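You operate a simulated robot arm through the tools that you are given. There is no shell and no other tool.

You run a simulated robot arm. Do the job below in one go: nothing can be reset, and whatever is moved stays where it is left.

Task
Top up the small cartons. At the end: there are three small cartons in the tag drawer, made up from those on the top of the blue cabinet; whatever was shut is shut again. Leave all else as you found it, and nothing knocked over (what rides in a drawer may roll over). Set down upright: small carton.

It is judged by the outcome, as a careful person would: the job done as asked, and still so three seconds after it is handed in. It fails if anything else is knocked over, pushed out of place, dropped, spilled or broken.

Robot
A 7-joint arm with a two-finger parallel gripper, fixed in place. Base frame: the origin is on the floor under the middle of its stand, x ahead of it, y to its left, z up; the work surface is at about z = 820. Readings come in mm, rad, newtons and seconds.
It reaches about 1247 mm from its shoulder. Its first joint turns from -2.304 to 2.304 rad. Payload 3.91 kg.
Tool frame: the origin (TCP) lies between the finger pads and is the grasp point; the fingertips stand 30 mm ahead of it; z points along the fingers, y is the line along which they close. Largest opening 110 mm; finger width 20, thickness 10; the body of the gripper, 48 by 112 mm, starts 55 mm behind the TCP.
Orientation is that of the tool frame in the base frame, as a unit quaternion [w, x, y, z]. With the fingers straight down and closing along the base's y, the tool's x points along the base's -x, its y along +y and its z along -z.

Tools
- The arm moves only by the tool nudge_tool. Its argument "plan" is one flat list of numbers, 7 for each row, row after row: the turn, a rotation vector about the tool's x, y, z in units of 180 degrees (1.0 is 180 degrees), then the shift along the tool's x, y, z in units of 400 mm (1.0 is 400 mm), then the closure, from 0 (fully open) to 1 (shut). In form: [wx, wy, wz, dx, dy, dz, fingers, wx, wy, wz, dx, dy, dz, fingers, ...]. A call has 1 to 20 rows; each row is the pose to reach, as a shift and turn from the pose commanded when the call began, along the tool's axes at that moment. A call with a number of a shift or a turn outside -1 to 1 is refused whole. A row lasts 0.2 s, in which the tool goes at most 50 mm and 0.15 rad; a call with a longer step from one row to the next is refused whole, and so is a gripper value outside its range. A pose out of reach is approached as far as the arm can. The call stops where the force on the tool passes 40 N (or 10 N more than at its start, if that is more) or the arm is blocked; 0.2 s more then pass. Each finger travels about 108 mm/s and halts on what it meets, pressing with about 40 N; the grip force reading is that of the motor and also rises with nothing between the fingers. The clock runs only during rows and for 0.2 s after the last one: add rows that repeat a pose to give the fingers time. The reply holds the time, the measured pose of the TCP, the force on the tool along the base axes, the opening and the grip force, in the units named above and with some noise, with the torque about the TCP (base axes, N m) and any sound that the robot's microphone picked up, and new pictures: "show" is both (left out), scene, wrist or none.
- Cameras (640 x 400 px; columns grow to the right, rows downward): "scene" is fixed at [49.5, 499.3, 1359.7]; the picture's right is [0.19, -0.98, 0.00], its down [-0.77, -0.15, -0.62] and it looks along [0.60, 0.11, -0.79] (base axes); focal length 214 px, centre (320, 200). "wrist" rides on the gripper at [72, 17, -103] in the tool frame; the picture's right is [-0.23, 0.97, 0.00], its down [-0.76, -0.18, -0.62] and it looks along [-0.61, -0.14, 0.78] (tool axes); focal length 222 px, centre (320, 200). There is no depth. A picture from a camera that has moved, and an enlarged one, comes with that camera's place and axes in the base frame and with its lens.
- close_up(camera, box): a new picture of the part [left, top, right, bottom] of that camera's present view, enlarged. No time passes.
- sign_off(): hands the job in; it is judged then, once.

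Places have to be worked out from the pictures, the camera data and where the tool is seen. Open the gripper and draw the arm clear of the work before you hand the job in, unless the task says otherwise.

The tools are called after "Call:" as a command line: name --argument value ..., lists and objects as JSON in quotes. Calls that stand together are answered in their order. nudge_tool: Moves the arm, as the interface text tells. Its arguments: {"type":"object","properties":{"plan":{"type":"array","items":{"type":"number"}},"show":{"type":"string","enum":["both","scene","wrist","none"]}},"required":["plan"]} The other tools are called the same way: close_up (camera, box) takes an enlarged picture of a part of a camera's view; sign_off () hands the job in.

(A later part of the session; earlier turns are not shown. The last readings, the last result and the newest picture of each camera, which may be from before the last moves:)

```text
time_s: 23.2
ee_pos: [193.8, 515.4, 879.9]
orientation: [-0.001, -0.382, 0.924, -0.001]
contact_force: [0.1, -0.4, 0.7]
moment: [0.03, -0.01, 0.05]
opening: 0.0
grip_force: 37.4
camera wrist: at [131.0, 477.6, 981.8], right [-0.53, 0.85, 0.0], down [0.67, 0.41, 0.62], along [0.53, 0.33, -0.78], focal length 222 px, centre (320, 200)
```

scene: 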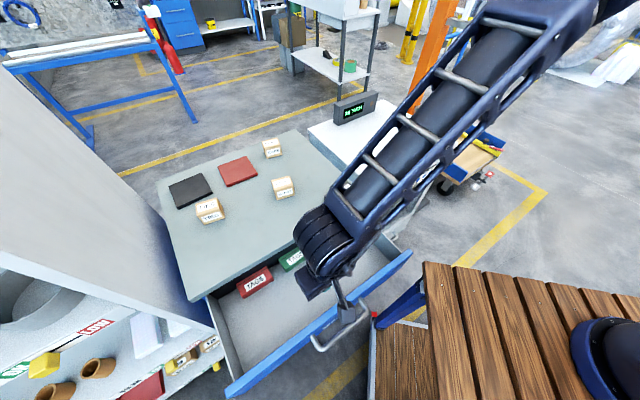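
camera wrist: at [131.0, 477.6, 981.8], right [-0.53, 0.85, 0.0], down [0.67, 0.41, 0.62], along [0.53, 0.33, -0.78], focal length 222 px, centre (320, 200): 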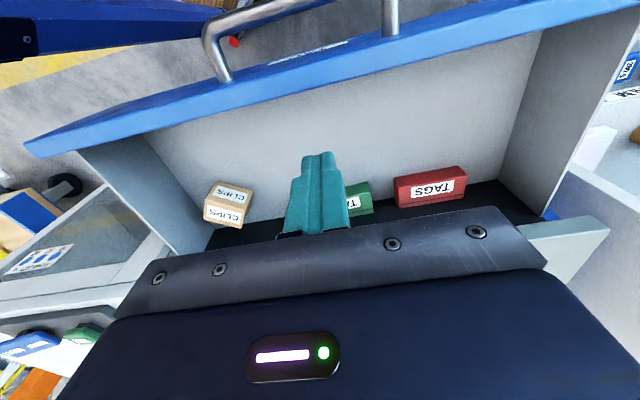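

I zoom on the drawer front's top edge to place its inner face accurately before lowering the fingers.

Call:
close_up --camera "wrist" --box '[20, 0, 460, 240]'

Call:
close_up --camera "scene" --box '[340, 210, 480, 330]'

```text
1.45 times, centred on (240, 120) of wrist
camera zoom: at [131.0, 477.6, 981.8], right [-0.53, 0.85, 0.0], down [0.67, 0.41, 0.62], along [0.53, 0.33, -0.78], focal length 323 px, centre (436, 316)
```

zoom: 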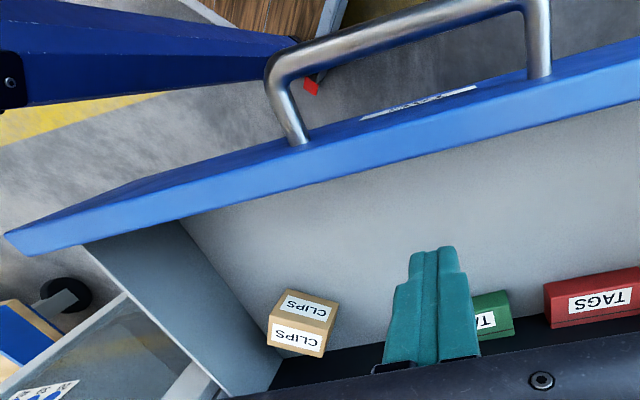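

```text
3.33 times, centred on (410, 270) of scene
camera zoom: at [49.5, 499.3, 1359.7], right [0.19, -0.98, 0.0], down [-0.77, -0.15, -0.62], along [0.6, 0.11, -0.79], focal length 715 px, centre (20, -33)
```

zoom: 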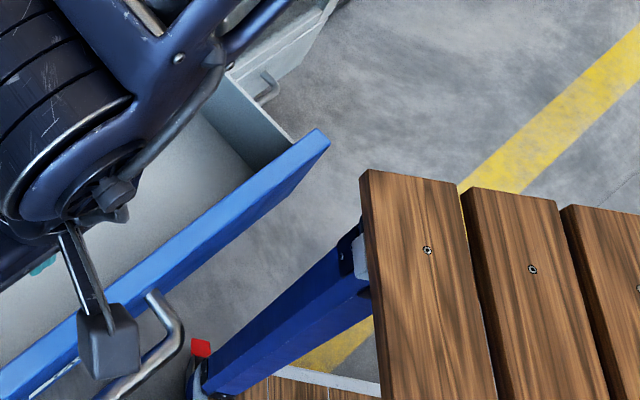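

The inner face of the drawer front lies about 29 mm from the TCP, and the drawer's right end is still about 30 mm from the table corner. I lower the closed fingers inside and ease the drawer out by about 12 mm more, watching for its stop.

Call:
nudge_tool --plan '[0, 0, 0, 0, 0, 0.075, 1, 0, 0, 0, 0, 0, 0.15, 1, 0, 0, 0, 0, 0, 0.225, 1, 0, 0, 0, 0.02, 0, 0.225, 1, 0, 0, 0, 0.035, 0, 0.225, 1, 0, 0, 0, 0.0425, 0, 0.225, 1, 0, 0, 0, 0.05, 0, 0.225, 1, 0, 0, 0, 0.0575, 0, 0.225, 1, 0, 0, 0, 0.065, 0, 0.225, 1, 0, 0, 0, 0.0725, 0, 0.225, 1, 0, 0, 0, 0.0785, 0, 0.225, 1]' --show "both"

```text
time_s: 25.6
ee_pos: [172.1, 493.2, 789.5]
orientation: [0.0, -0.382, 0.924, 0.0]
contact_force: [0.2, 0.1, -0.3]
moment: [0.04, -0.01, 0.0]
opening: 0.0
grip_force: 37.7
camera wrist: at [108.7, 454.9, 891.8], right [-0.53, 0.85, 0.0], down [0.66, 0.41, 0.62], along [0.53, 0.33, -0.78], focal length 222 px, centre (320, 200)
```

scene: 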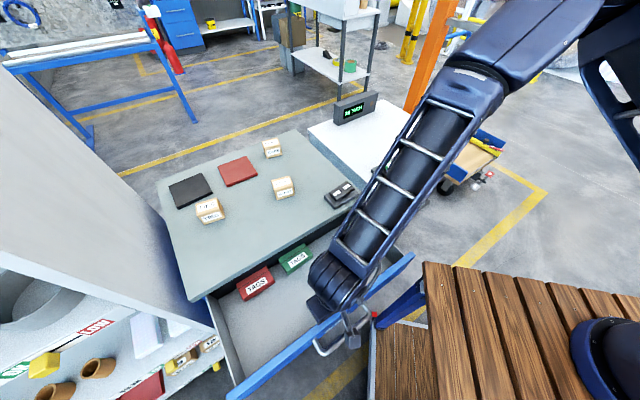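
wrist: 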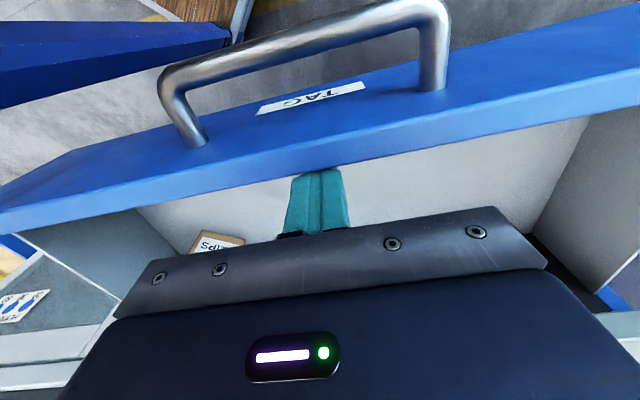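

No resistance was felt, and the drawer seems to have moved a few mm. I zoom to see the boxes against the front plane and the gap to the table now.

Call:
close_up --camera "scene" --box '[200, 190, 420, 400]'

Call:
close_up --camera "scene" --box '[340, 210, 480, 330]'

```text
1.90 times, centred on (310, 295) of scene
camera zoom: at [49.5, 499.3, 1359.7], right [0.19, -0.98, 0.0], down [-0.77, -0.15, -0.62], along [0.6, 0.11, -0.79], focal length 408 px, centre (339, 19)
```

zoom: 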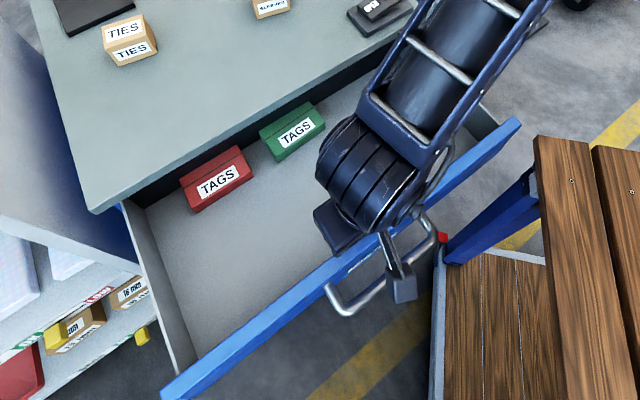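

```text
3.33 times, centred on (410, 270) of scene
camera zoom: at [49.5, 499.3, 1359.7], right [0.19, -0.98, 0.0], down [-0.77, -0.15, -0.62], along [0.6, 0.11, -0.79], focal length 715 px, centre (20, -33)
```

zoom: 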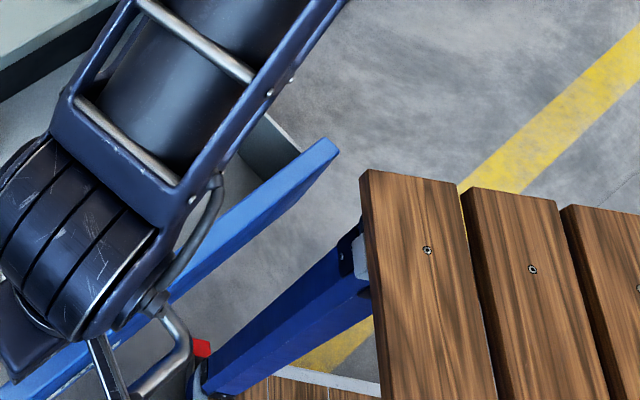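

The drawer slid on freely and the TAGS boxes still run back behind the front plane, so it is not at its stop yet. I ease it out another 12 mm in 2 mm steps, still short of the table, and check the readings.

Call:
nudge_tool --plan '[0, 0, 0, 0.005, 0, 0, 1, 0, 0, 0, 0.01, 0, 0, 1, 0, 0, 0, 0.015, 0, 0, 1, 0, 0, 0, 0.02, 0, 0, 1, 0, 0, 0, 0.025, 0, 0, 1, 0, 0, 0, 0.03, 0, 0, 1]' --show "scene"

Call:
close_up --camera "scene" --box '[200, 190, 420, 400]'

Call:
close_up --camera "scene" --box '[380, 230, 460, 300]'

```text
time_s: 27.0
ee_pos: [163.7, 484.4, 789.8]
orientation: [-0.001, -0.382, 0.924, 0.0]
contact_force: [-0.1, 0.3, -0.2]
moment: [0.04, 0.0, 0.04]
opening: 0.0
grip_force: 37.8
```

scene: 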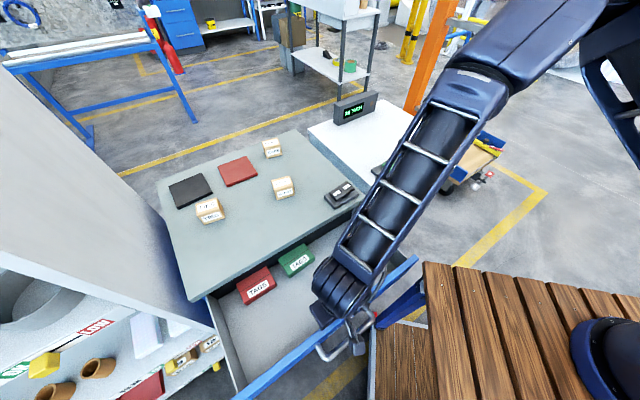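

```text
1.90 times, centred on (310, 295) of scene
camera zoom: at [49.5, 499.3, 1359.7], right [0.19, -0.98, 0.0], down [-0.77, -0.15, -0.62], along [0.6, 0.11, -0.79], focal length 408 px, centre (339, 19)
```

zoom: 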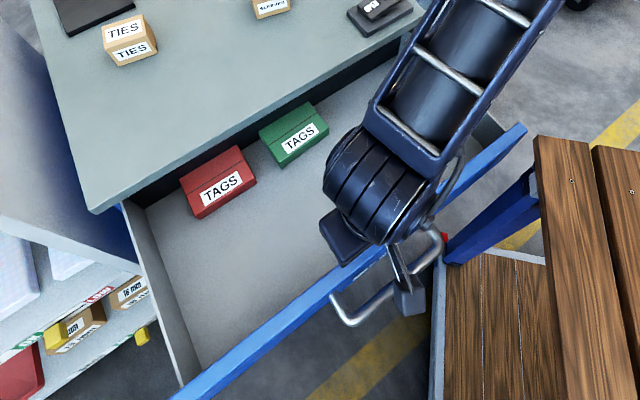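

```text
5.71 times, centred on (420, 265) of scene
camera zoom: at [49.5, 499.3, 1359.7], right [0.19, -0.98, 0.0], down [-0.77, -0.15, -0.62], along [0.6, 0.11, -0.79], focal length 1226 px, centre (-251, -171)
```

zoom: 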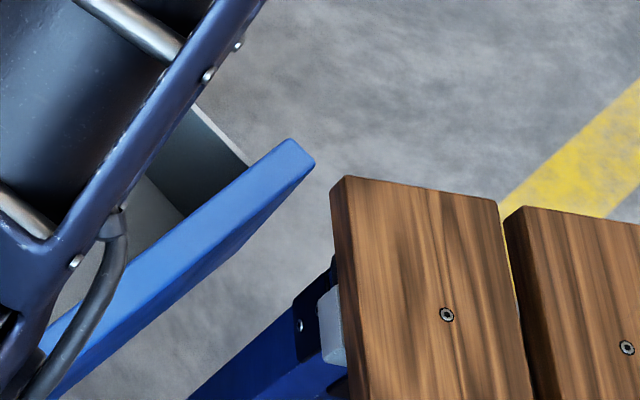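

The boxes have become more visible, yet still run past the plane; the drawer front's top (≈803) is about level with the underside of the table planks. I continue at 2 mm per step and will stop at the first resistance.

Call:
nudge_tool --plan '[0, 0, 0, 0.005, 0, 0, 1, 0, 0, 0, 0.01, 0, 0, 1, 0, 0, 0, 0.015, 0, 0, 1, 0, 0, 0, 0.02, 0, 0, 1, 0, 0, 0, 0.025, 0, 0, 1]' --show "scene"

Call:
close_up --camera "scene" --box '[380, 230, 460, 300]'

Call:
close_up --camera "scene" --box '[200, 210, 380, 330]'

```text
time_s: 28.2
ee_pos: [156.5, 477.8, 789.0]
orientation: [0.001, -0.382, 0.924, 0.0]
contact_force: [1.2, 0.6, -0.3]
moment: [-0.04, -0.02, 0.01]
opening: 0.0
grip_force: 38.0
```

scene: 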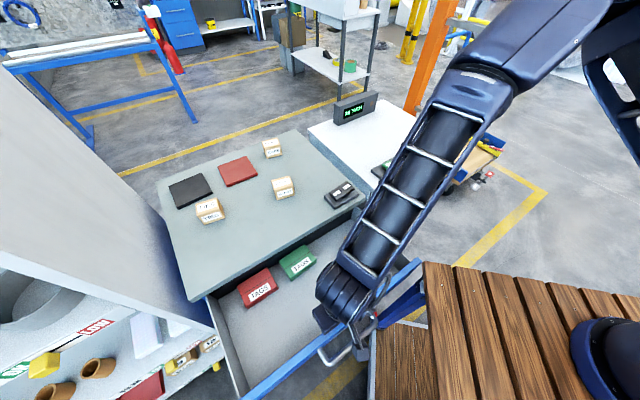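

```text
5.71 times, centred on (420, 265) of scene
camera zoom: at [49.5, 499.3, 1359.7], right [0.19, -0.98, 0.0], down [-0.77, -0.15, -0.62], along [0.6, 0.11, -0.79], focal length 1226 px, centre (-251, -171)
```

zoom: 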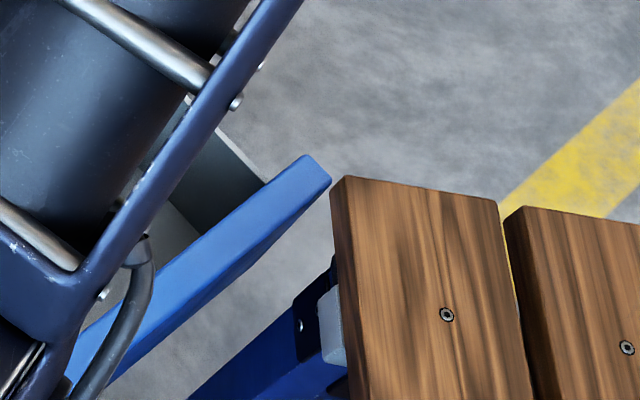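

```text
3.33 times, centred on (290, 270) of scene
camera zoom: at [49.5, 499.3, 1359.7], right [0.19, -0.98, 0.0], down [-0.77, -0.15, -0.62], along [0.6, 0.11, -0.79], focal length 715 px, centre (420, -33)
```

zoom: 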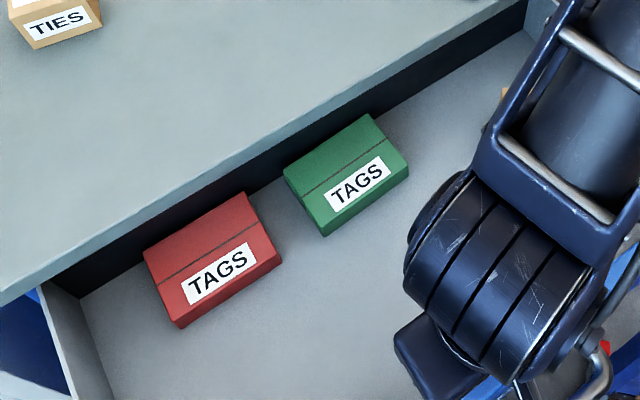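

The drawer end now looks almost level with the table corner, with no real force yet. I try a few more millimetres in 1.5 mm steps, watching the reading.

Call:
nudge_tool --plan '[0, 0, 0, 0.00375, 0, 0, 1, 0, 0, 0, 0.0075, 0, 0, 1, 0, 0, 0, 0.01125, 0, 0, 1, 0, 0, 0, 0.015, 0, 0, 1]' --show "scene"

Call:
close_up --camera "scene" --box '[380, 230, 460, 300]'

Call:
close_up --camera "scene" --box '[200, 210, 380, 330]'

```text
time_s: 29.2
ee_pos: [152.1, 473.2, 789.2]
orientation: [-0.001, -0.382, 0.924, 0.001]
contact_force: [0.9, -0.3, -0.6]
moment: [0.03, 0.03, -0.01]
opening: 0.0
grip_force: 37.6
```

scene: 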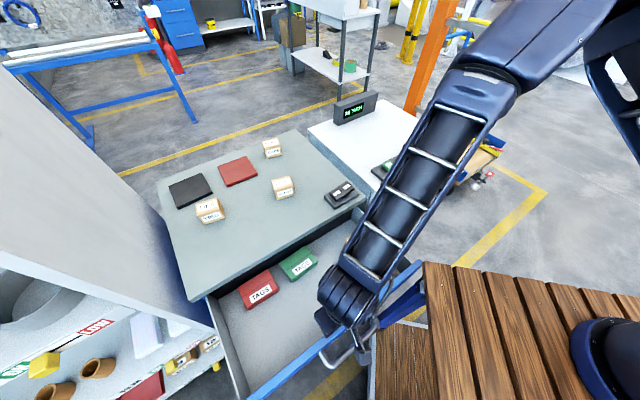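

```text
5.71 times, centred on (420, 265) of scene
camera zoom: at [49.5, 499.3, 1359.7], right [0.19, -0.98, 0.0], down [-0.77, -0.15, -0.62], along [0.6, 0.11, -0.79], focal length 1226 px, centre (-251, -171)
```

zoom: 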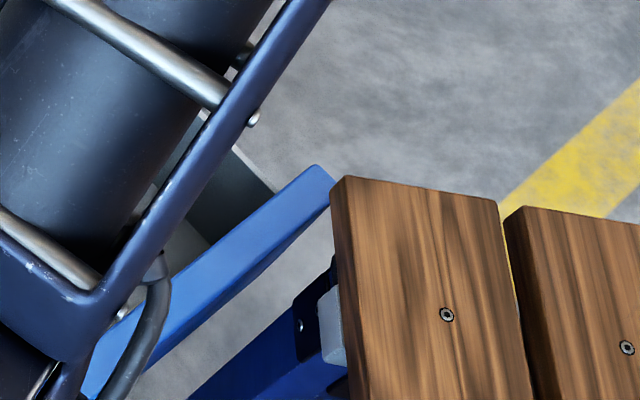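

```text
3.33 times, centred on (290, 270) of scene
camera zoom: at [49.5, 499.3, 1359.7], right [0.19, -0.98, 0.0], down [-0.77, -0.15, -0.62], along [0.6, 0.11, -0.79], focal length 715 px, centre (420, -33)
```

zoom: 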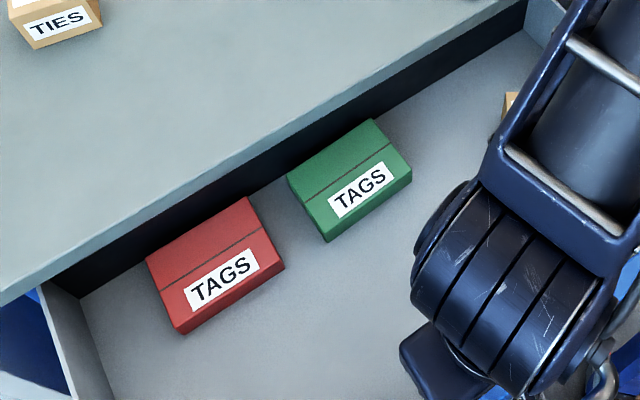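

Still no resistance, and the drawer end is passing just beneath the plank's edge. I continue slowly for 10 mm more.

Call:
nudge_tool --plan '[0, 0, 0, 0.005, 0, 0, 1, 0, 0, 0, 0.01, 0, 0, 1, 0, 0, 0, 0.015, 0, 0, 1, 0, 0, 0, 0.02, 0, 0, 1, 0, 0, 0, 0.025, 0, 0, 1]' --show "scene"

Call:
close_up --camera "scene" --box '[380, 230, 460, 300]'

Call:
close_up --camera "scene" --box '[200, 210, 380, 330]'

```text
time_s: 30.4
ee_pos: [143.8, 465.2, 789.0]
orientation: [0.0, -0.382, 0.924, 0.0]
contact_force: [-0.5, -0.1, -0.4]
moment: [0.03, -0.03, -0.01]
opening: 0.1
grip_force: 37.6
```

scene: 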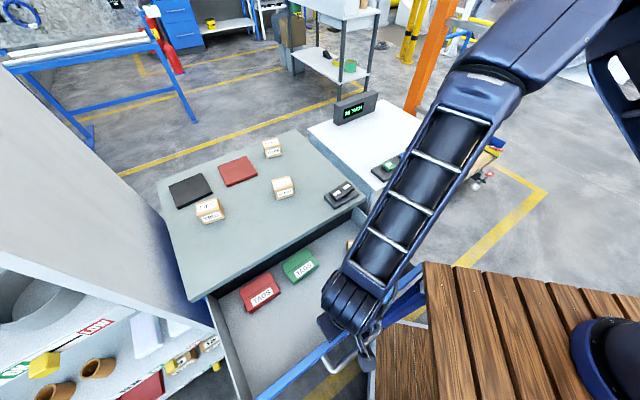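

```text
5.71 times, centred on (420, 265) of scene
camera zoom: at [49.5, 499.3, 1359.7], right [0.19, -0.98, 0.0], down [-0.77, -0.15, -0.62], along [0.6, 0.11, -0.79], focal length 1226 px, centre (-251, -171)
```

zoom: 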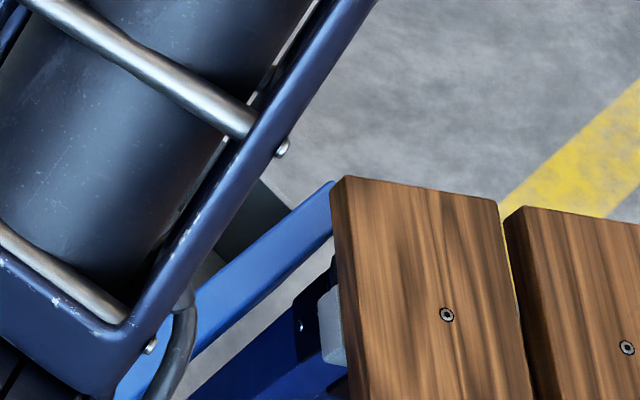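

```text
3.33 times, centred on (290, 270) of scene
camera zoom: at [49.5, 499.3, 1359.7], right [0.19, -0.98, 0.0], down [-0.77, -0.15, -0.62], along [0.6, 0.11, -0.79], focal length 715 px, centre (420, -33)
```

zoom: 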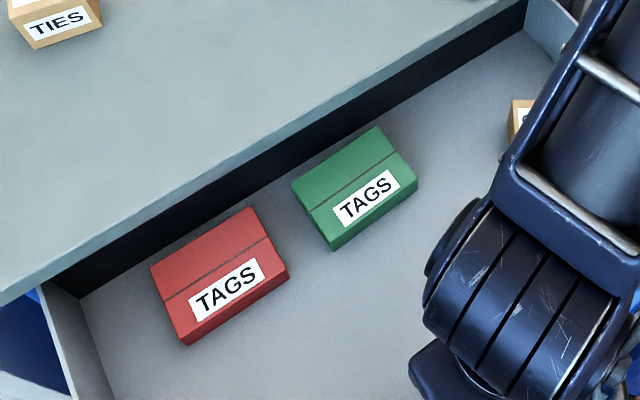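

The drawer passes under the plank without contact, and both TAGS boxes are now fully visible with bare floor behind them. I try another 9 mm gently, to look for the stop.

Call:
nudge_tool --plan '[0, 0, 0, 0.00375, 0, 0, 1, 0, 0, 0, 0.0075, 0, 0, 1, 0, 0, 0, 0.01125, 0, 0, 1, 0, 0, 0, 0.015, 0, 0, 1, 0, 0, 0, 0.01875, 0, 0, 1, 0, 0, 0, 0.0225, 0, 0, 1]' --show "scene"

Call:
close_up --camera "scene" --box '[380, 230, 460, 300]'

Call:
close_up --camera "scene" --box '[200, 210, 380, 330]'

```text
time_s: 31.7
ee_pos: [141.4, 462.8, 789.3]
orientation: [0.002, -0.381, 0.925, 0.001]
contact_force: [5.9, 6.0, -0.4]
moment: [0.0, 0.0, 0.1]
opening: 0.2
grip_force: 37.8
stopped in row 6: the force on the tool passed its limit at 43 N (the readings are from after the stop); the commanded pose is now the measured one
```

scene: 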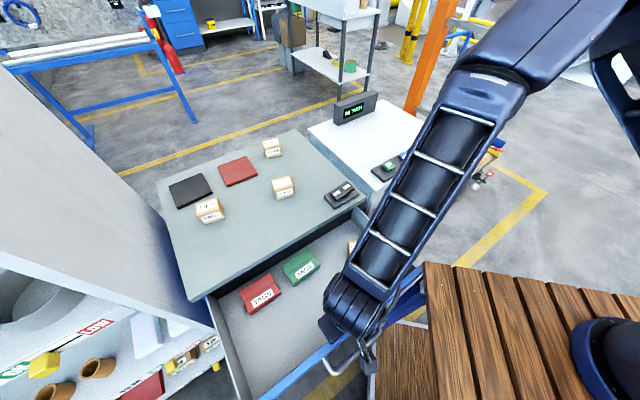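

```text
5.71 times, centred on (420, 265) of scene
camera zoom: at [49.5, 499.3, 1359.7], right [0.19, -0.98, 0.0], down [-0.77, -0.15, -0.62], along [0.6, 0.11, -0.79], focal length 1226 px, centre (-251, -171)
```

zoom: 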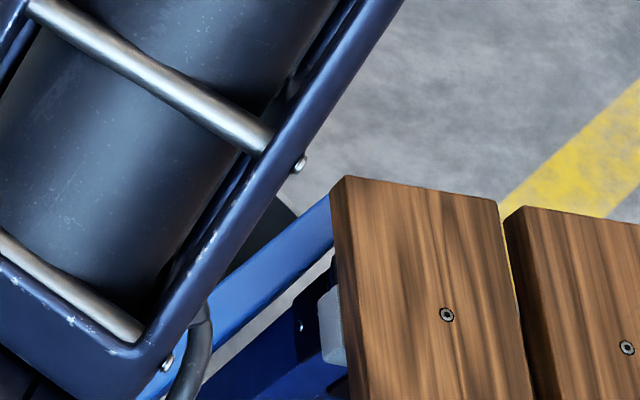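

```text
3.33 times, centred on (290, 270) of scene
camera zoom: at [49.5, 499.3, 1359.7], right [0.19, -0.98, 0.0], down [-0.77, -0.15, -0.62], along [0.6, 0.11, -0.79], focal length 715 px, centre (420, -33)
```

zoom: 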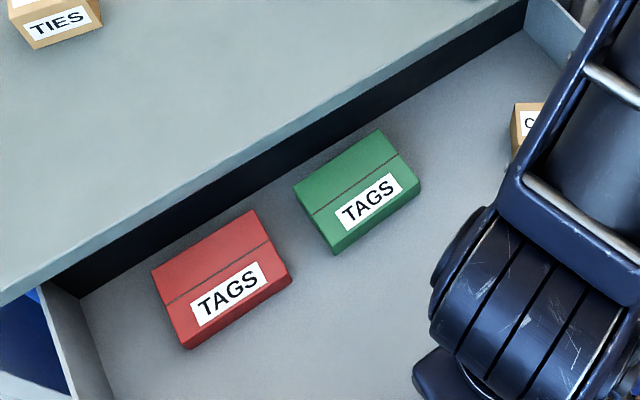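

The drawer has reached its stop (43 N, then relaxed), and all it shows is CLIPS plus the two TAGS boxes. So it holds one small carton and needs two more; I back the fingers off, raise, open and go over the SLEEVES carton.

Call:
nudge_tool --plan '[0, 0, 0, -0.03, 0, 0, 1, 0, 0, 0, -0.03, 0, -0.1, 1, 0, 0, 0, -0.03, 0, -0.2, 1, 0, 0, 0, -0.03, 0, -0.3, 1, 0, 0, 0, -0.08, -0.01, -0.4, 0.8, 0, 0, 0, -0.18, -0.03, -0.45, 0.6, 0, 0, 0.0127, -0.29, -0.05, -0.477, 0.4, 0, 0, 0.0254, -0.4, -0.068, -0.477, 0.3, 0, 0, 0.0381, -0.51, -0.085, -0.477, 0.2, 0, 0, 0.0508, -0.62, -0.1, -0.477, 0.2, 0, 0, 0.0635, -0.73, -0.118, -0.477, 0.2, 0, 0, 0.0762, -0.84, -0.135, -0.477, 0.2, 0, 0, 0.0889, -0.956, -0.153, -0.477, 0.2, 0, 0, 0.0889, -0.956, -0.153, -0.477, 0.2]' --show "both"

```text
time_s: 34.7
ee_pos: [456.3, 687.5, 982.5]
orientation: [0.002, -0.248, 0.969, 0.002]
contact_force: [-0.3, -1.0, 0.4]
moment: [-0.01, 0.01, 0.0]
opening: 88.2
grip_force: 0.1
camera wrist: at [384.3, 668.4, 1084.8], right [-0.27, 0.96, 0.0], down [0.75, 0.21, 0.63], along [0.6, 0.17, -0.78], focal length 222 px, centre (320, 200)
```

scene: 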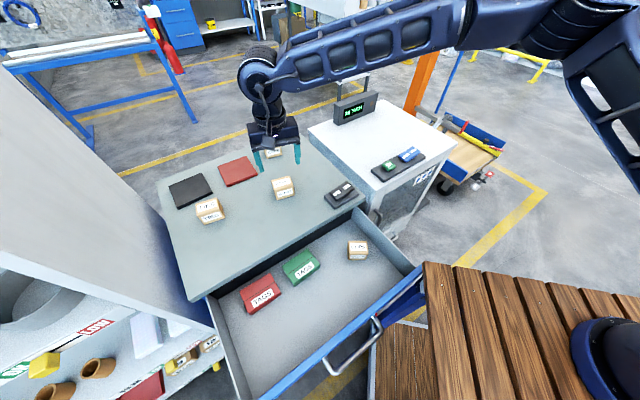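
wrist: 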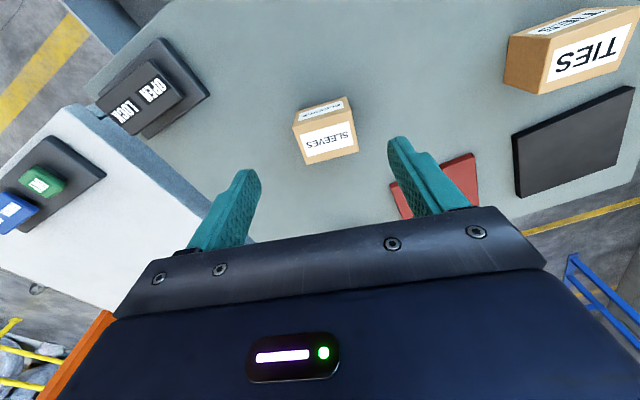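

The whole drawer is now visible from the scene camera. I zoom on it to confirm its contents, and on the SLEEVES carton to get its centre and yaw.

Call:
close_up --camera "scene" --box '[200, 190, 440, 400]'

Call:
close_up --camera "wrist" --box '[180, 40, 480, 240]'

Call:
close_up --camera "wrist" --box '[280, 80, 380, 180]'

```text
1.90 times, centred on (320, 295) of scene
camera zoom: at [49.5, 499.3, 1359.7], right [0.19, -0.98, 0.0], down [-0.77, -0.15, -0.62], along [0.6, 0.11, -0.79], focal length 408 px, centre (320, 19)
```

zoom: 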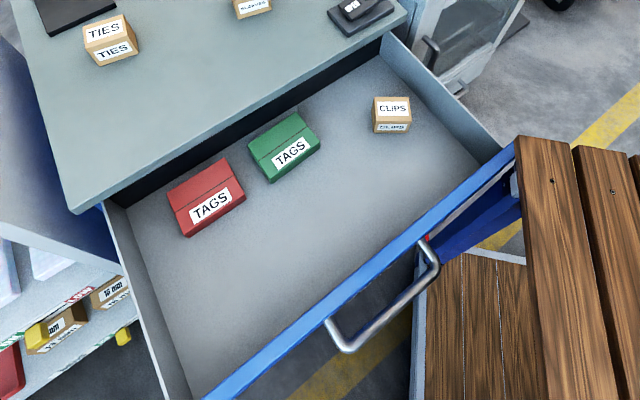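

```text
2.00 times, centred on (330, 140) of wrist
camera zoom: at [384.3, 668.4, 1084.8], right [-0.27, 0.96, 0.0], down [0.75, 0.21, 0.63], along [0.6, 0.17, -0.78], focal length 444 px, centre (300, 320)
```

zoom: 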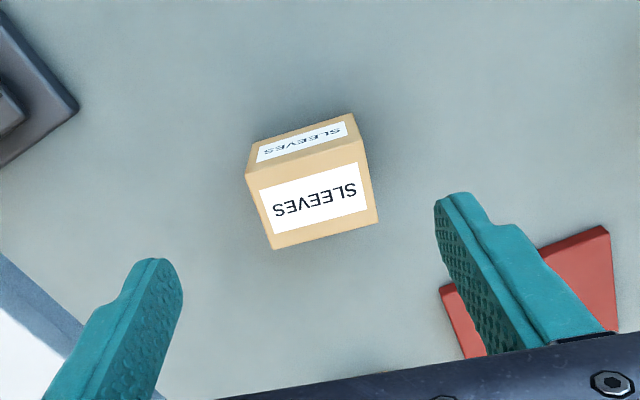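

```text
4.00 times, centred on (330, 130) of wrist
camera zoom: at [384.3, 668.4, 1084.8], right [-0.27, 0.96, 0.0], down [0.75, 0.21, 0.63], along [0.6, 0.17, -0.78], focal length 888 px, centre (280, 480)
```

zoom: 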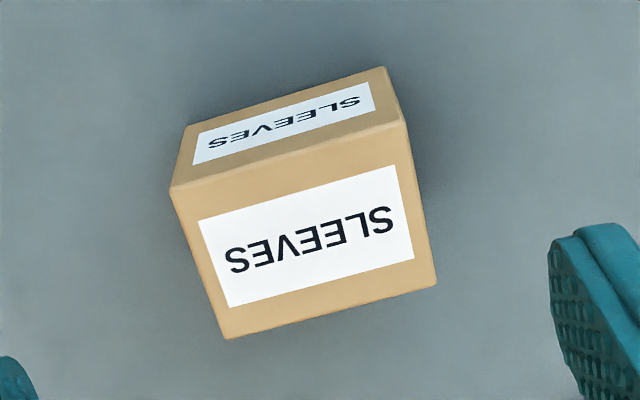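

The drawer holds exactly one small carton (CLIPS). SLEEVES measures about 58×43×46 mm, centred near (472, 701), with its long side at 122°; I line up over it at z=905.

Call:
nudge_tool --plan '[0, 0, -0.006, -0.02, 0.004, 0.06, 0.2, 0, 0, -0.0125, -0.04, 0.008, 0.13, 0.2, 0, 0, -0.0189, -0.051, 0.01, 0.194, 0.2, 0, 0, -0.0189, -0.051, 0.01, 0.194, 0.2]' --show "both"

Call:
close_up --camera "wrist" --box '[180, 40, 480, 240]'

```text
time_s: 35.7
ee_pos: [472.6, 700.8, 904.9]
orientation: [0.002, -0.276, 0.961, 0.001]
contact_force: [-0.7, -0.3, -0.4]
moment: [-0.01, 0.01, -0.02]
opening: 88.0
grip_force: 0.1
camera wrist: at [401.3, 677.6, 1006.8], right [-0.33, 0.95, 0.0], down [0.74, 0.25, 0.63], along [0.59, 0.21, -0.78], focal length 222 px, centre (320, 200)
```

scene: 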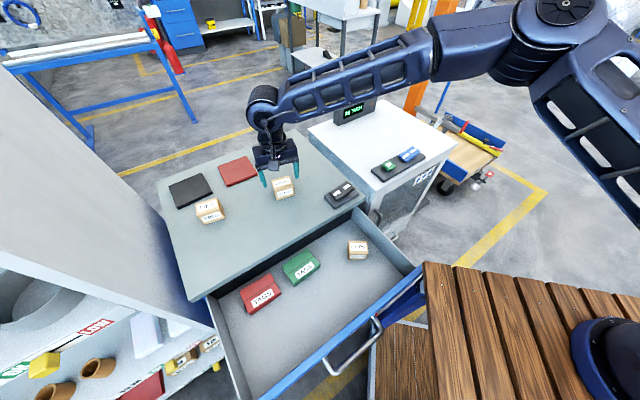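
wrist: 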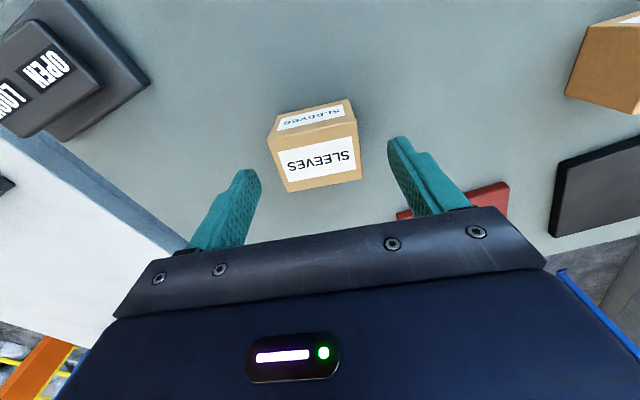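

```text
2.00 times, centred on (330, 140) of wrist
camera zoom: at [401.3, 677.6, 1006.8], right [-0.33, 0.95, 0.0], down [0.74, 0.25, 0.63], along [0.59, 0.21, -0.78], focal length 444 px, centre (300, 320)
```

zoom: 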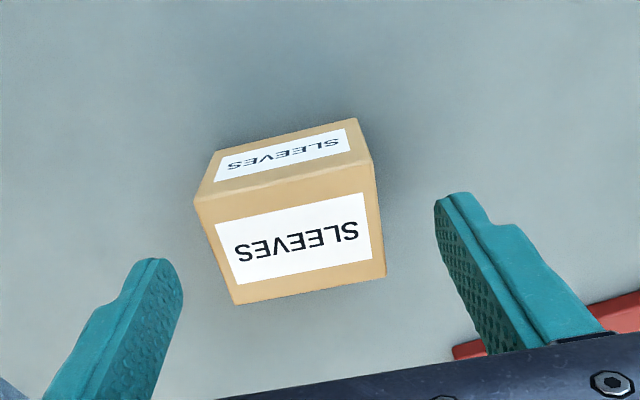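

The carton's centre computes to (472.5, 701.0) with yaw 121.7°, matching the tool. I descend to z=857 (tips 4 mm above the top) and close on it.

Call:
nudge_tool --plan '[0, 0, 0, 0, 0, 0.05, 0.2, 0, 0, 0, 0, 0, 0.09, 0.2, 0, 0, 0, 0, 0, 0.12, 0.2, 0, 0, 0, 0, 0, 0.12, 0.2, 0, 0, 0, 0, 0, 0.12, 1, 0, 0, 0, 0, 0, 0.12, 1, 0, 0, 0, 0, 0, 0.12, 1]' --show "both"

```text
time_s: 37.3
ee_pos: [471.4, 700.8, 857.4]
orientation: [0.002, -0.276, 0.961, 0.002]
contact_force: [-0.6, 0.5, -0.1]
moment: [0.01, 0.0, 0.02]
opening: 59.7
grip_force: 39.3
camera wrist: at [401.3, 677.5, 958.8], right [-0.33, 0.95, 0.0], down [0.74, 0.25, 0.63], along [0.59, 0.21, -0.78], focal length 222 px, centre (320, 200)
```

scene: 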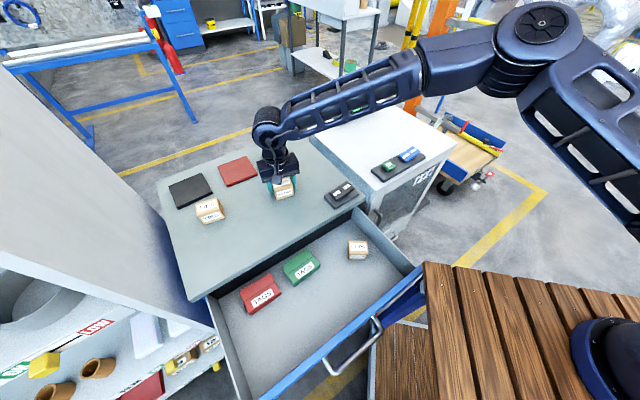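
wrist: 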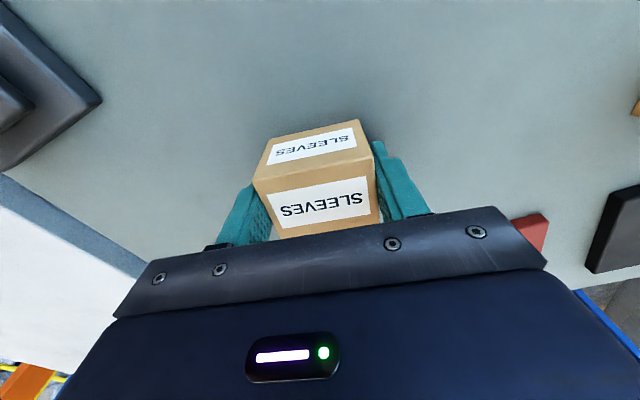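

SLEEVES is held (opening 59.7 mm). I lift it 100 mm and carry it over the drawer's free front area, turning it square to the drawer.

Call:
nudge_tool --plan '[0, 0, 0, 0, 0, -0.06, 1, 0, 0, 0, 0, 0, -0.13, 1, 0, 0, 0, 0, 0, -0.2, 1, 0, 0, 0, 0, 0, -0.2575, 1, 0, 0, -0.009, 0.1046, 0.0191, -0.2575, 1, 0, 0, -0.018, 0.2093, 0.0383, -0.2575, 1, 0, 0, -0.0271, 0.3139, 0.0574, -0.2575, 1, 0, 0, -0.0361, 0.4185, 0.0765, -0.2575, 1, 0, 0, -0.0451, 0.5231, 0.0956, -0.2575, 1, 0, 0, -0.0542, 0.6278, 0.1148, -0.2575, 1, 0, 0, -0.0632, 0.7324, 0.1339, -0.2575, 1, 0, 0, -0.0722, 0.837, 0.153, -0.2575, 1, 0, 0, -0.0722, 0.837, 0.153, -0.2575, 1]' --show "both"

```text
time_s: 40.1
ee_pos: [153.9, 574.2, 957.7]
orientation: [0.003, -0.383, 0.924, 0.001]
contact_force: [0.1, 0.4, -2.4]
moment: [0.01, -0.01, 0.0]
opening: 59.7
grip_force: 40.0
camera wrist: at [91.5, 535.7, 1059.3], right [-0.53, 0.85, 0.0], down [0.66, 0.41, 0.63], along [0.53, 0.33, -0.78], focal length 222 px, centre (320, 200)
```

scene: 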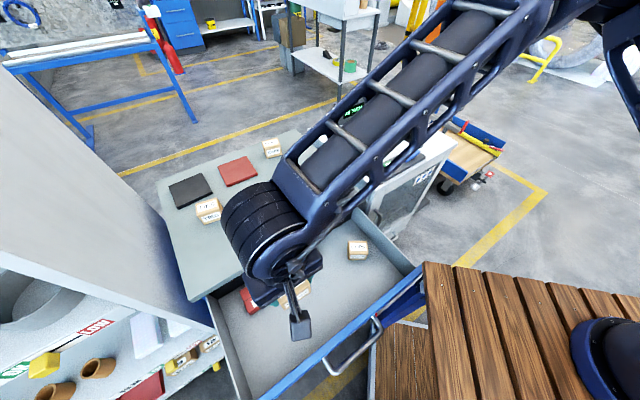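
wrist: 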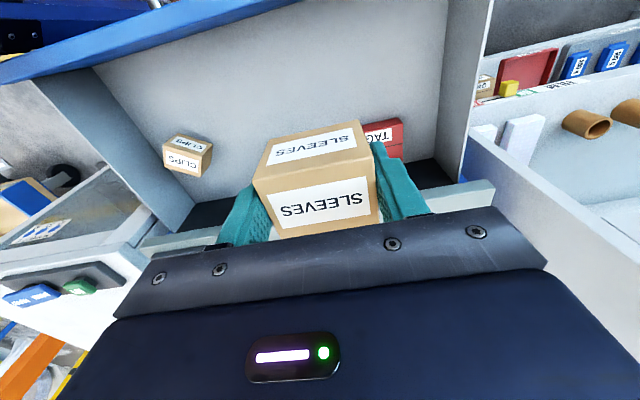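

The carton hangs upright over the free spot. I lower it to about 30 mm above the drawer floor, then check.

Call:
nudge_tool --plan '[0, 0, 0, 0, 0, 0.08, 1, 0, 0, 0, 0, 0, 0.17, 1, 0, 0, 0, 0, 0, 0.26, 1, 0, 0, 0, 0, 0, 0.35, 1, 0, 0, 0, 0, 0, 0.42, 1, 0, 0, 0, 0, 0, 0.4818, 1, 0, 0, 0, 0, 0, 0.4818, 1]' --show "both"

Call:
close_up --camera "wrist" --box '[100, 0, 560, 240]'

```text
time_s: 41.7
ee_pos: [156.2, 574.4, 764.9]
orientation: [0.003, -0.384, 0.923, 0.002]
contact_force: [-0.4, 0.1, -2.0]
moment: [0.02, 0.0, 0.01]
opening: 59.7
grip_force: 39.8
camera wrist: at [92.7, 536.2, 867.2], right [-0.53, 0.85, 0.0], down [0.66, 0.41, 0.63], along [0.53, 0.33, -0.78], focal length 222 px, centre (320, 200)
```

scene: 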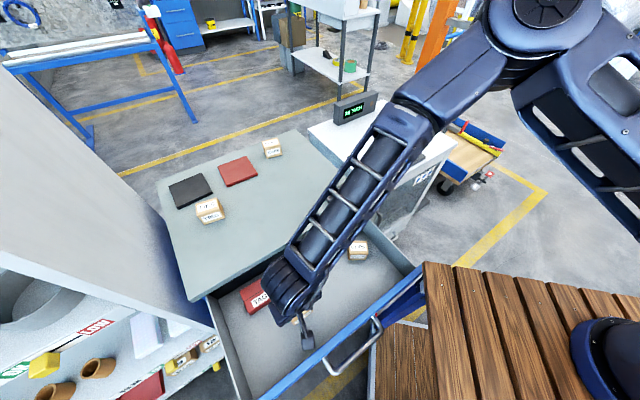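
wrist: 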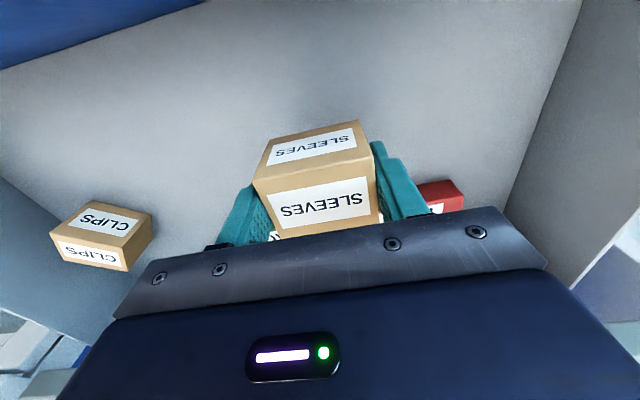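

```text
1.39 times, centred on (330, 120) of wrist
camera zoom: at [92.7, 536.2, 867.2], right [-0.53, 0.85, 0.0], down [0.66, 0.41, 0.63], along [0.53, 0.33, -0.78], focal length 309 px, centre (306, 311)
```

zoom: 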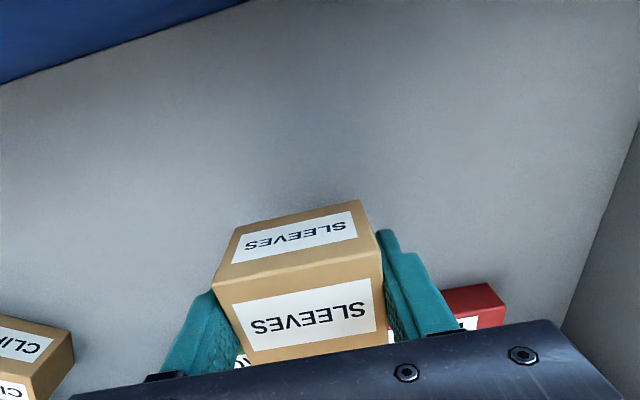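

Clear all round. I lower it 20 mm more and then feel for the floor in small steps.

Call:
nudge_tool --plan '[0, 0, 0, 0, 0, 0.0125, 1, 0, 0, 0, 0, 0, 0.025, 1, 0, 0, 0, 0, 0, 0.0375, 1, 0, 0, 0, 0, 0, 0.05, 1]' --show "none"

Call:
nudge_tool --plan '[0, 0, 0, 0, 0, 0.005, 1, 0, 0, 0, 0, 0, 0.01, 1, 0, 0, 0, 0, 0, 0.015, 1]' --show "wrist"

```text
time_s: 42.7
ee_pos: [156.1, 575.3, 745.5]
orientation: [0.002, -0.383, 0.924, 0.001]
contact_force: [-0.5, 0.1, -0.7]
moment: [0.01, 0.03, 0.01]
opening: 59.6
grip_force: 40.1
```

```text
time_s: 43.5
ee_pos: [156.2, 575.6, 739.1]
orientation: [0.002, -0.383, 0.924, 0.001]
contact_force: [0.2, -0.2, -1.3]
moment: [0.0, 0.0, -0.01]
opening: 59.6
grip_force: 40.1
camera wrist: at [92.8, 537.0, 841.6], right [-0.53, 0.85, 0.0], down [0.66, 0.41, 0.63], along [0.53, 0.33, -0.78], focal length 222 px, centre (320, 200)
```

wrist: 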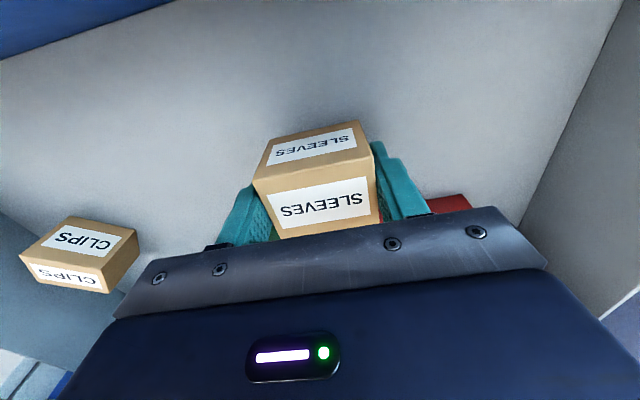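

No contact yet with the carton's bottom near z=705. I go on in 1.5 mm steps.

Call:
nudge_tool --plan '[0, 0, 0, 0, 0, 0.00375, 1, 0, 0, 0, 0, 0, 0.0075, 1, 0, 0, 0, 0, 0, 0.01125, 1]' --show "none"

Call:
nudge_tool --plan '[0, 0, 0, 0, 0, 0.00375, 1, 0, 0, 0, 0, 0, 0.0075, 1]' --show "wrist"

```text
time_s: 44.3
ee_pos: [156.0, 575.6, 735.3]
orientation: [0.002, -0.383, 0.924, 0.001]
contact_force: [-0.6, 0.3, -1.8]
moment: [-0.01, -0.05, 0.01]
opening: 59.6
grip_force: 40.2
```

```text
time_s: 44.9
ee_pos: [156.0, 576.2, 733.2]
orientation: [0.003, -0.383, 0.924, 0.001]
contact_force: [-0.3, -0.4, -1.4]
moment: [0.03, 0.02, -0.03]
opening: 59.7
grip_force: 40.0
camera wrist: at [93.2, 536.9, 834.1], right [-0.53, 0.85, 0.0], down [0.66, 0.41, 0.63], along [0.53, 0.33, -0.78], focal length 222 px, centre (320, 200)
```

wrist: 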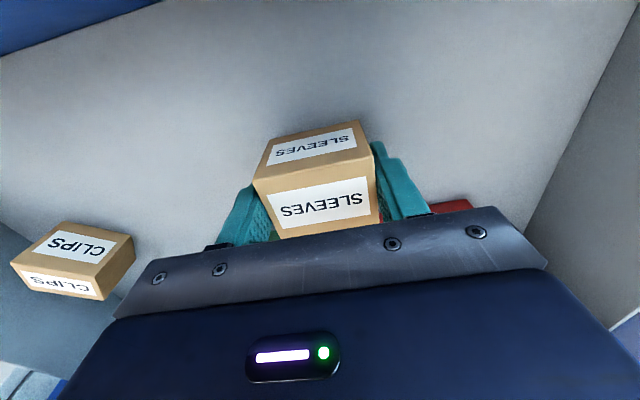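

Still free. I continue downward a few millimetres at a time.

Call:
nudge_tool --plan '[0, 0, 0, 0, 0, 0.00375, 1, 0, 0, 0, 0, 0, 0.0075, 1, 0, 0, 0, 0, 0, 0.01125, 1]' --show "none"

Call:
nudge_tool --plan '[0, 0, 0, 0, 0, 0.00375, 1, 0, 0, 0, 0, 0, 0.0075, 1, 0, 0, 0, 0, 0, 0.01125, 1]' --show "wrist"

```text
time_s: 45.7
ee_pos: [155.8, 576.4, 728.3]
orientation: [0.002, -0.383, 0.924, 0.0]
contact_force: [0.1, 0.0, -1.6]
moment: [-0.02, 0.0, 0.01]
opening: 59.7
grip_force: 39.6
```

```text
time_s: 46.5
ee_pos: [157.4, 575.5, 724.0]
orientation: [0.003, -0.384, 0.924, 0.001]
contact_force: [0.5, 0.6, -1.8]
moment: [0.0, -0.01, 0.0]
opening: 59.7
grip_force: 40.1
camera wrist: at [92.8, 537.4, 825.4], right [-0.53, 0.85, 0.0], down [0.66, 0.41, 0.63], along [0.53, 0.33, -0.78], focal length 222 px, centre (320, 200)
```

wrist: 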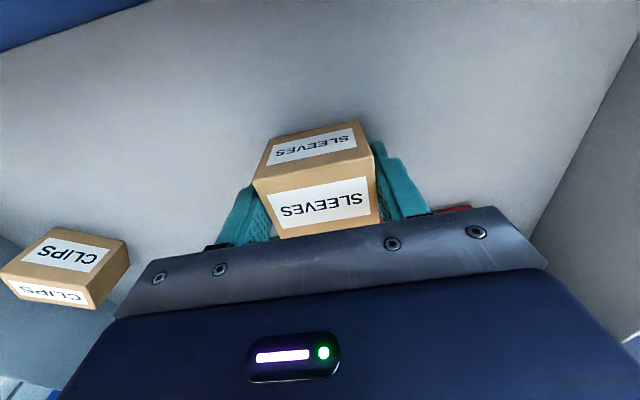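

Triangulating the CLIPS carton between the two heights puts the drawer floor nearer z≈675, so about 15 mm remain. I go down 9 mm and then feel again.

Call:
nudge_tool --plan '[0, 0, 0, 0, 0, 0.0075, 1, 0, 0, 0, 0, 0, 0.015, 1, 0, 0, 0, 0, 0, 0.0225, 1]' --show "none"

Call:
nudge_tool --plan '[0, 0, 0, 0, 0, 0.00375, 1, 0, 0, 0, 0, 0, 0.0075, 1]' --show "none"

Call:
nudge_tool --plan '[0, 0, 0, 0, 0, 0.00375, 1, 0, 0, 0, 0, 0, 0.0075, 1]' --show "wrist"

```text
time_s: 47.3
ee_pos: [156.7, 576.0, 714.7]
orientation: [0.002, -0.384, 0.923, 0.0]
contact_force: [0.2, 0.0, -1.7]
moment: [0.02, -0.02, -0.01]
opening: 59.4
grip_force: 39.7
```

```text
time_s: 47.9
ee_pos: [158.1, 577.7, 713.7]
orientation: [0.004, -0.384, 0.923, 0.002]
contact_force: [1.8, -0.5, 9.4]
moment: [-0.19, 0.15, 0.05]
opening: 59.7
grip_force: 40.1
stopped in row 2: the force on the tool passed its limit at 42 N (the readings are from after the stop); the commanded pose is now the measured one
```

```text
time_s: 48.4
ee_pos: [158.7, 578.6, 713.5]
orientation: [0.004, -0.383, 0.924, 0.004]
contact_force: [2.0, -1.0, 10.2]
moment: [-0.21, 0.15, 0.04]
opening: 59.8
grip_force: 40.2
stopped in row 2: the force on the tool passed its limit at 42 N (the readings are from after the stop); the commanded pose is now the measured one
camera wrist: at [94.1, 538.7, 814.9], right [-0.53, 0.85, 0.0], down [0.66, 0.41, 0.63], along [0.53, 0.34, -0.78], focal length 222 px, centre (320, 200)
```

wrist: 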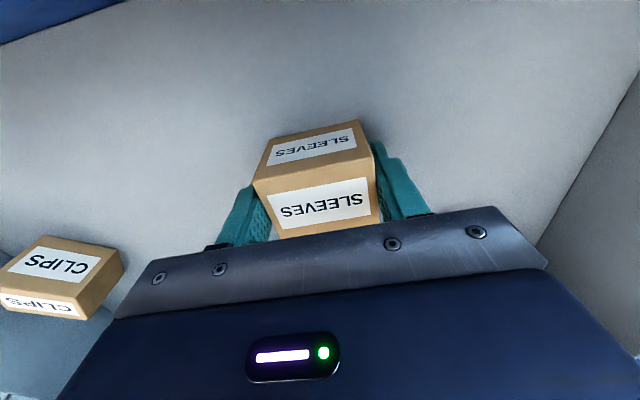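

Contact with the floor at TCP z≈713.6 (floor ≈680). I relieve the press by 1 mm, open the fingers, and rise straight up.

Call:
nudge_tool --plan '[0, 0, 0, 0, 0, -0.0025, 1, 0, 0, 0, 0, 0, -0.0025, 0.6, 0, 0, 0, 0, 0, -0.0025, 0.3, 0, 0, 0, 0, 0, -0.0025, 0.3]' --show "wrist"

```text
time_s: 49.4
ee_pos: [157.3, 577.8, 715.1]
orientation: [0.004, -0.384, 0.923, 0.002]
contact_force: [0.1, 0.0, 0.3]
moment: [0.0, 0.01, -0.01]
opening: 77.0
grip_force: 0.0
camera wrist: at [93.8, 538.4, 815.5], right [-0.53, 0.85, 0.0], down [0.66, 0.41, 0.63], along [0.53, 0.34, -0.78], focal length 222 px, centre (320, 200)
```

wrist: 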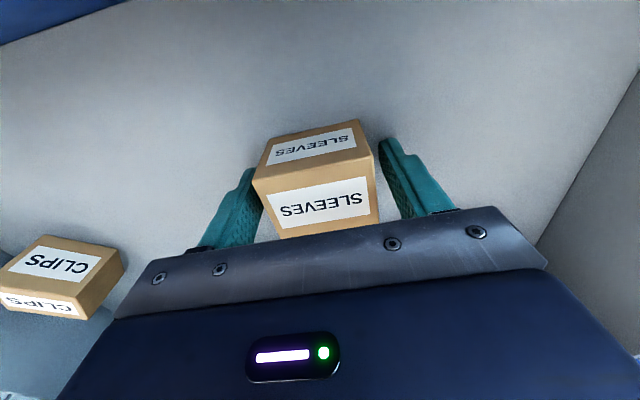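

SLEEVES stands free in the drawer. I rise clear and go over the TIES carton with the fingers open.

Call:
nudge_tool --plan '[0, 0, 0, 0, 0, -0.03, 0.3, 0, 0, 0, 0, 0, -0.1, 0.3, 0, 0, 0, 0, 0, -0.21, 0.3, 0, 0, 0, 0, 0, -0.32, 0.3, 0, 0, 0, 0, 0, -0.43, 0.2, 0, 0, 0, 0, 0, -0.54, 0.2, 0, 0, 0, 0, 0, -0.64, 0.2, 0, 0, 0.0045, -0.103, 0.024, -0.675, 0.2, 0, 0, 0.009, -0.2055, 0.0478, -0.675, 0.2, 0, 0, 0.0135, -0.308, 0.0716, -0.675, 0.2, 0, 0, 0.018, -0.411, 0.0955, -0.675, 0.2, 0, 0, 0.0225, -0.514, 0.119, -0.675, 0.2, 0, 0, 0.027, -0.6165, 0.143, -0.675, 0.2, 0, 0, 0.0315, -0.719, 0.167, -0.675, 0.2, 0, 0, 0.036, -0.822, 0.191, -0.675, 0.2, 0, 0, 0.036, -0.822, 0.191, -0.675, 0.2]' --show "both"

Call:
close_up --camera "wrist" --box '[220, 40, 460, 220]'

Call:
close_up --camera "scene" --box '[200, 190, 440, 400]'

```text
time_s: 52.8
ee_pos: [335.0, 862.4, 987.5]
orientation: [0.004, -0.331, 0.944, 0.003]
contact_force: [0.0, -0.1, -0.8]
moment: [0.01, 0.01, -0.02]
opening: 87.9
grip_force: 0.1
camera wrist: at [266.4, 830.3, 1089.2], right [-0.43, 0.9, 0.0], down [0.7, 0.33, 0.63], along [0.57, 0.27, -0.78], focal length 222 px, centre (320, 200)
```

scene: 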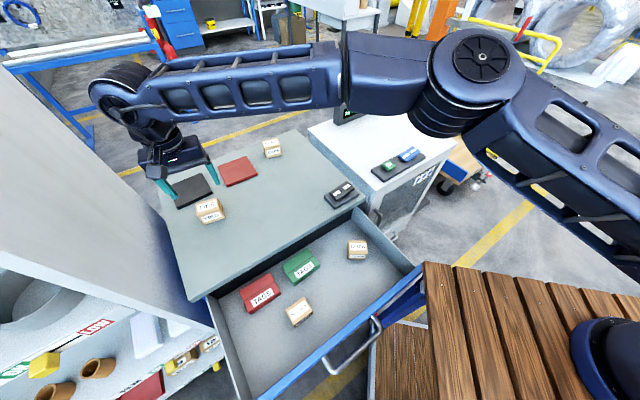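
wrist: 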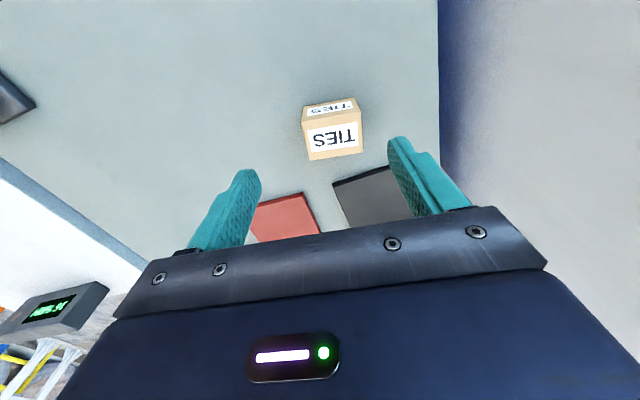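

```text
2.22 times, centred on (340, 130) of wrist
camera zoom: at [266.4, 830.3, 1089.2], right [-0.43, 0.9, 0.0], down [0.7, 0.33, 0.63], along [0.57, 0.27, -0.78], focal length 494 px, centre (276, 356)
```

zoom: 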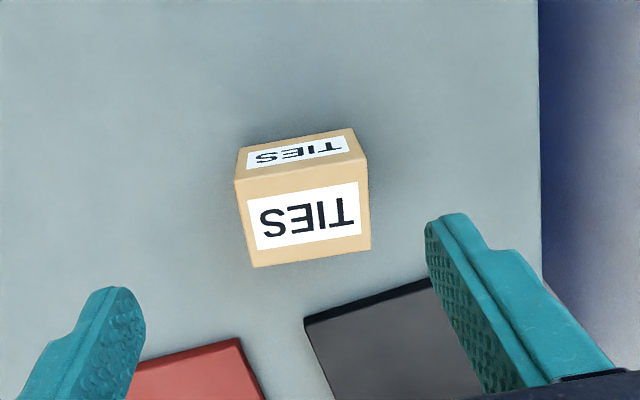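

```text
1.90 times, centred on (320, 295) of scene
camera zoom: at [49.5, 499.3, 1359.7], right [0.19, -0.98, 0.0], down [-0.77, -0.15, -0.62], along [0.6, 0.11, -0.79], focal length 408 px, centre (320, 19)
```

zoom: 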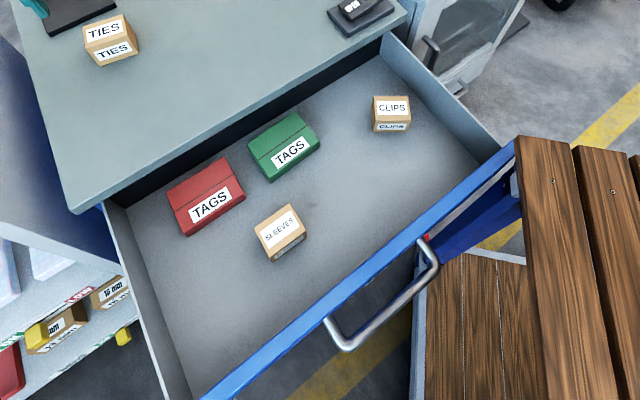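

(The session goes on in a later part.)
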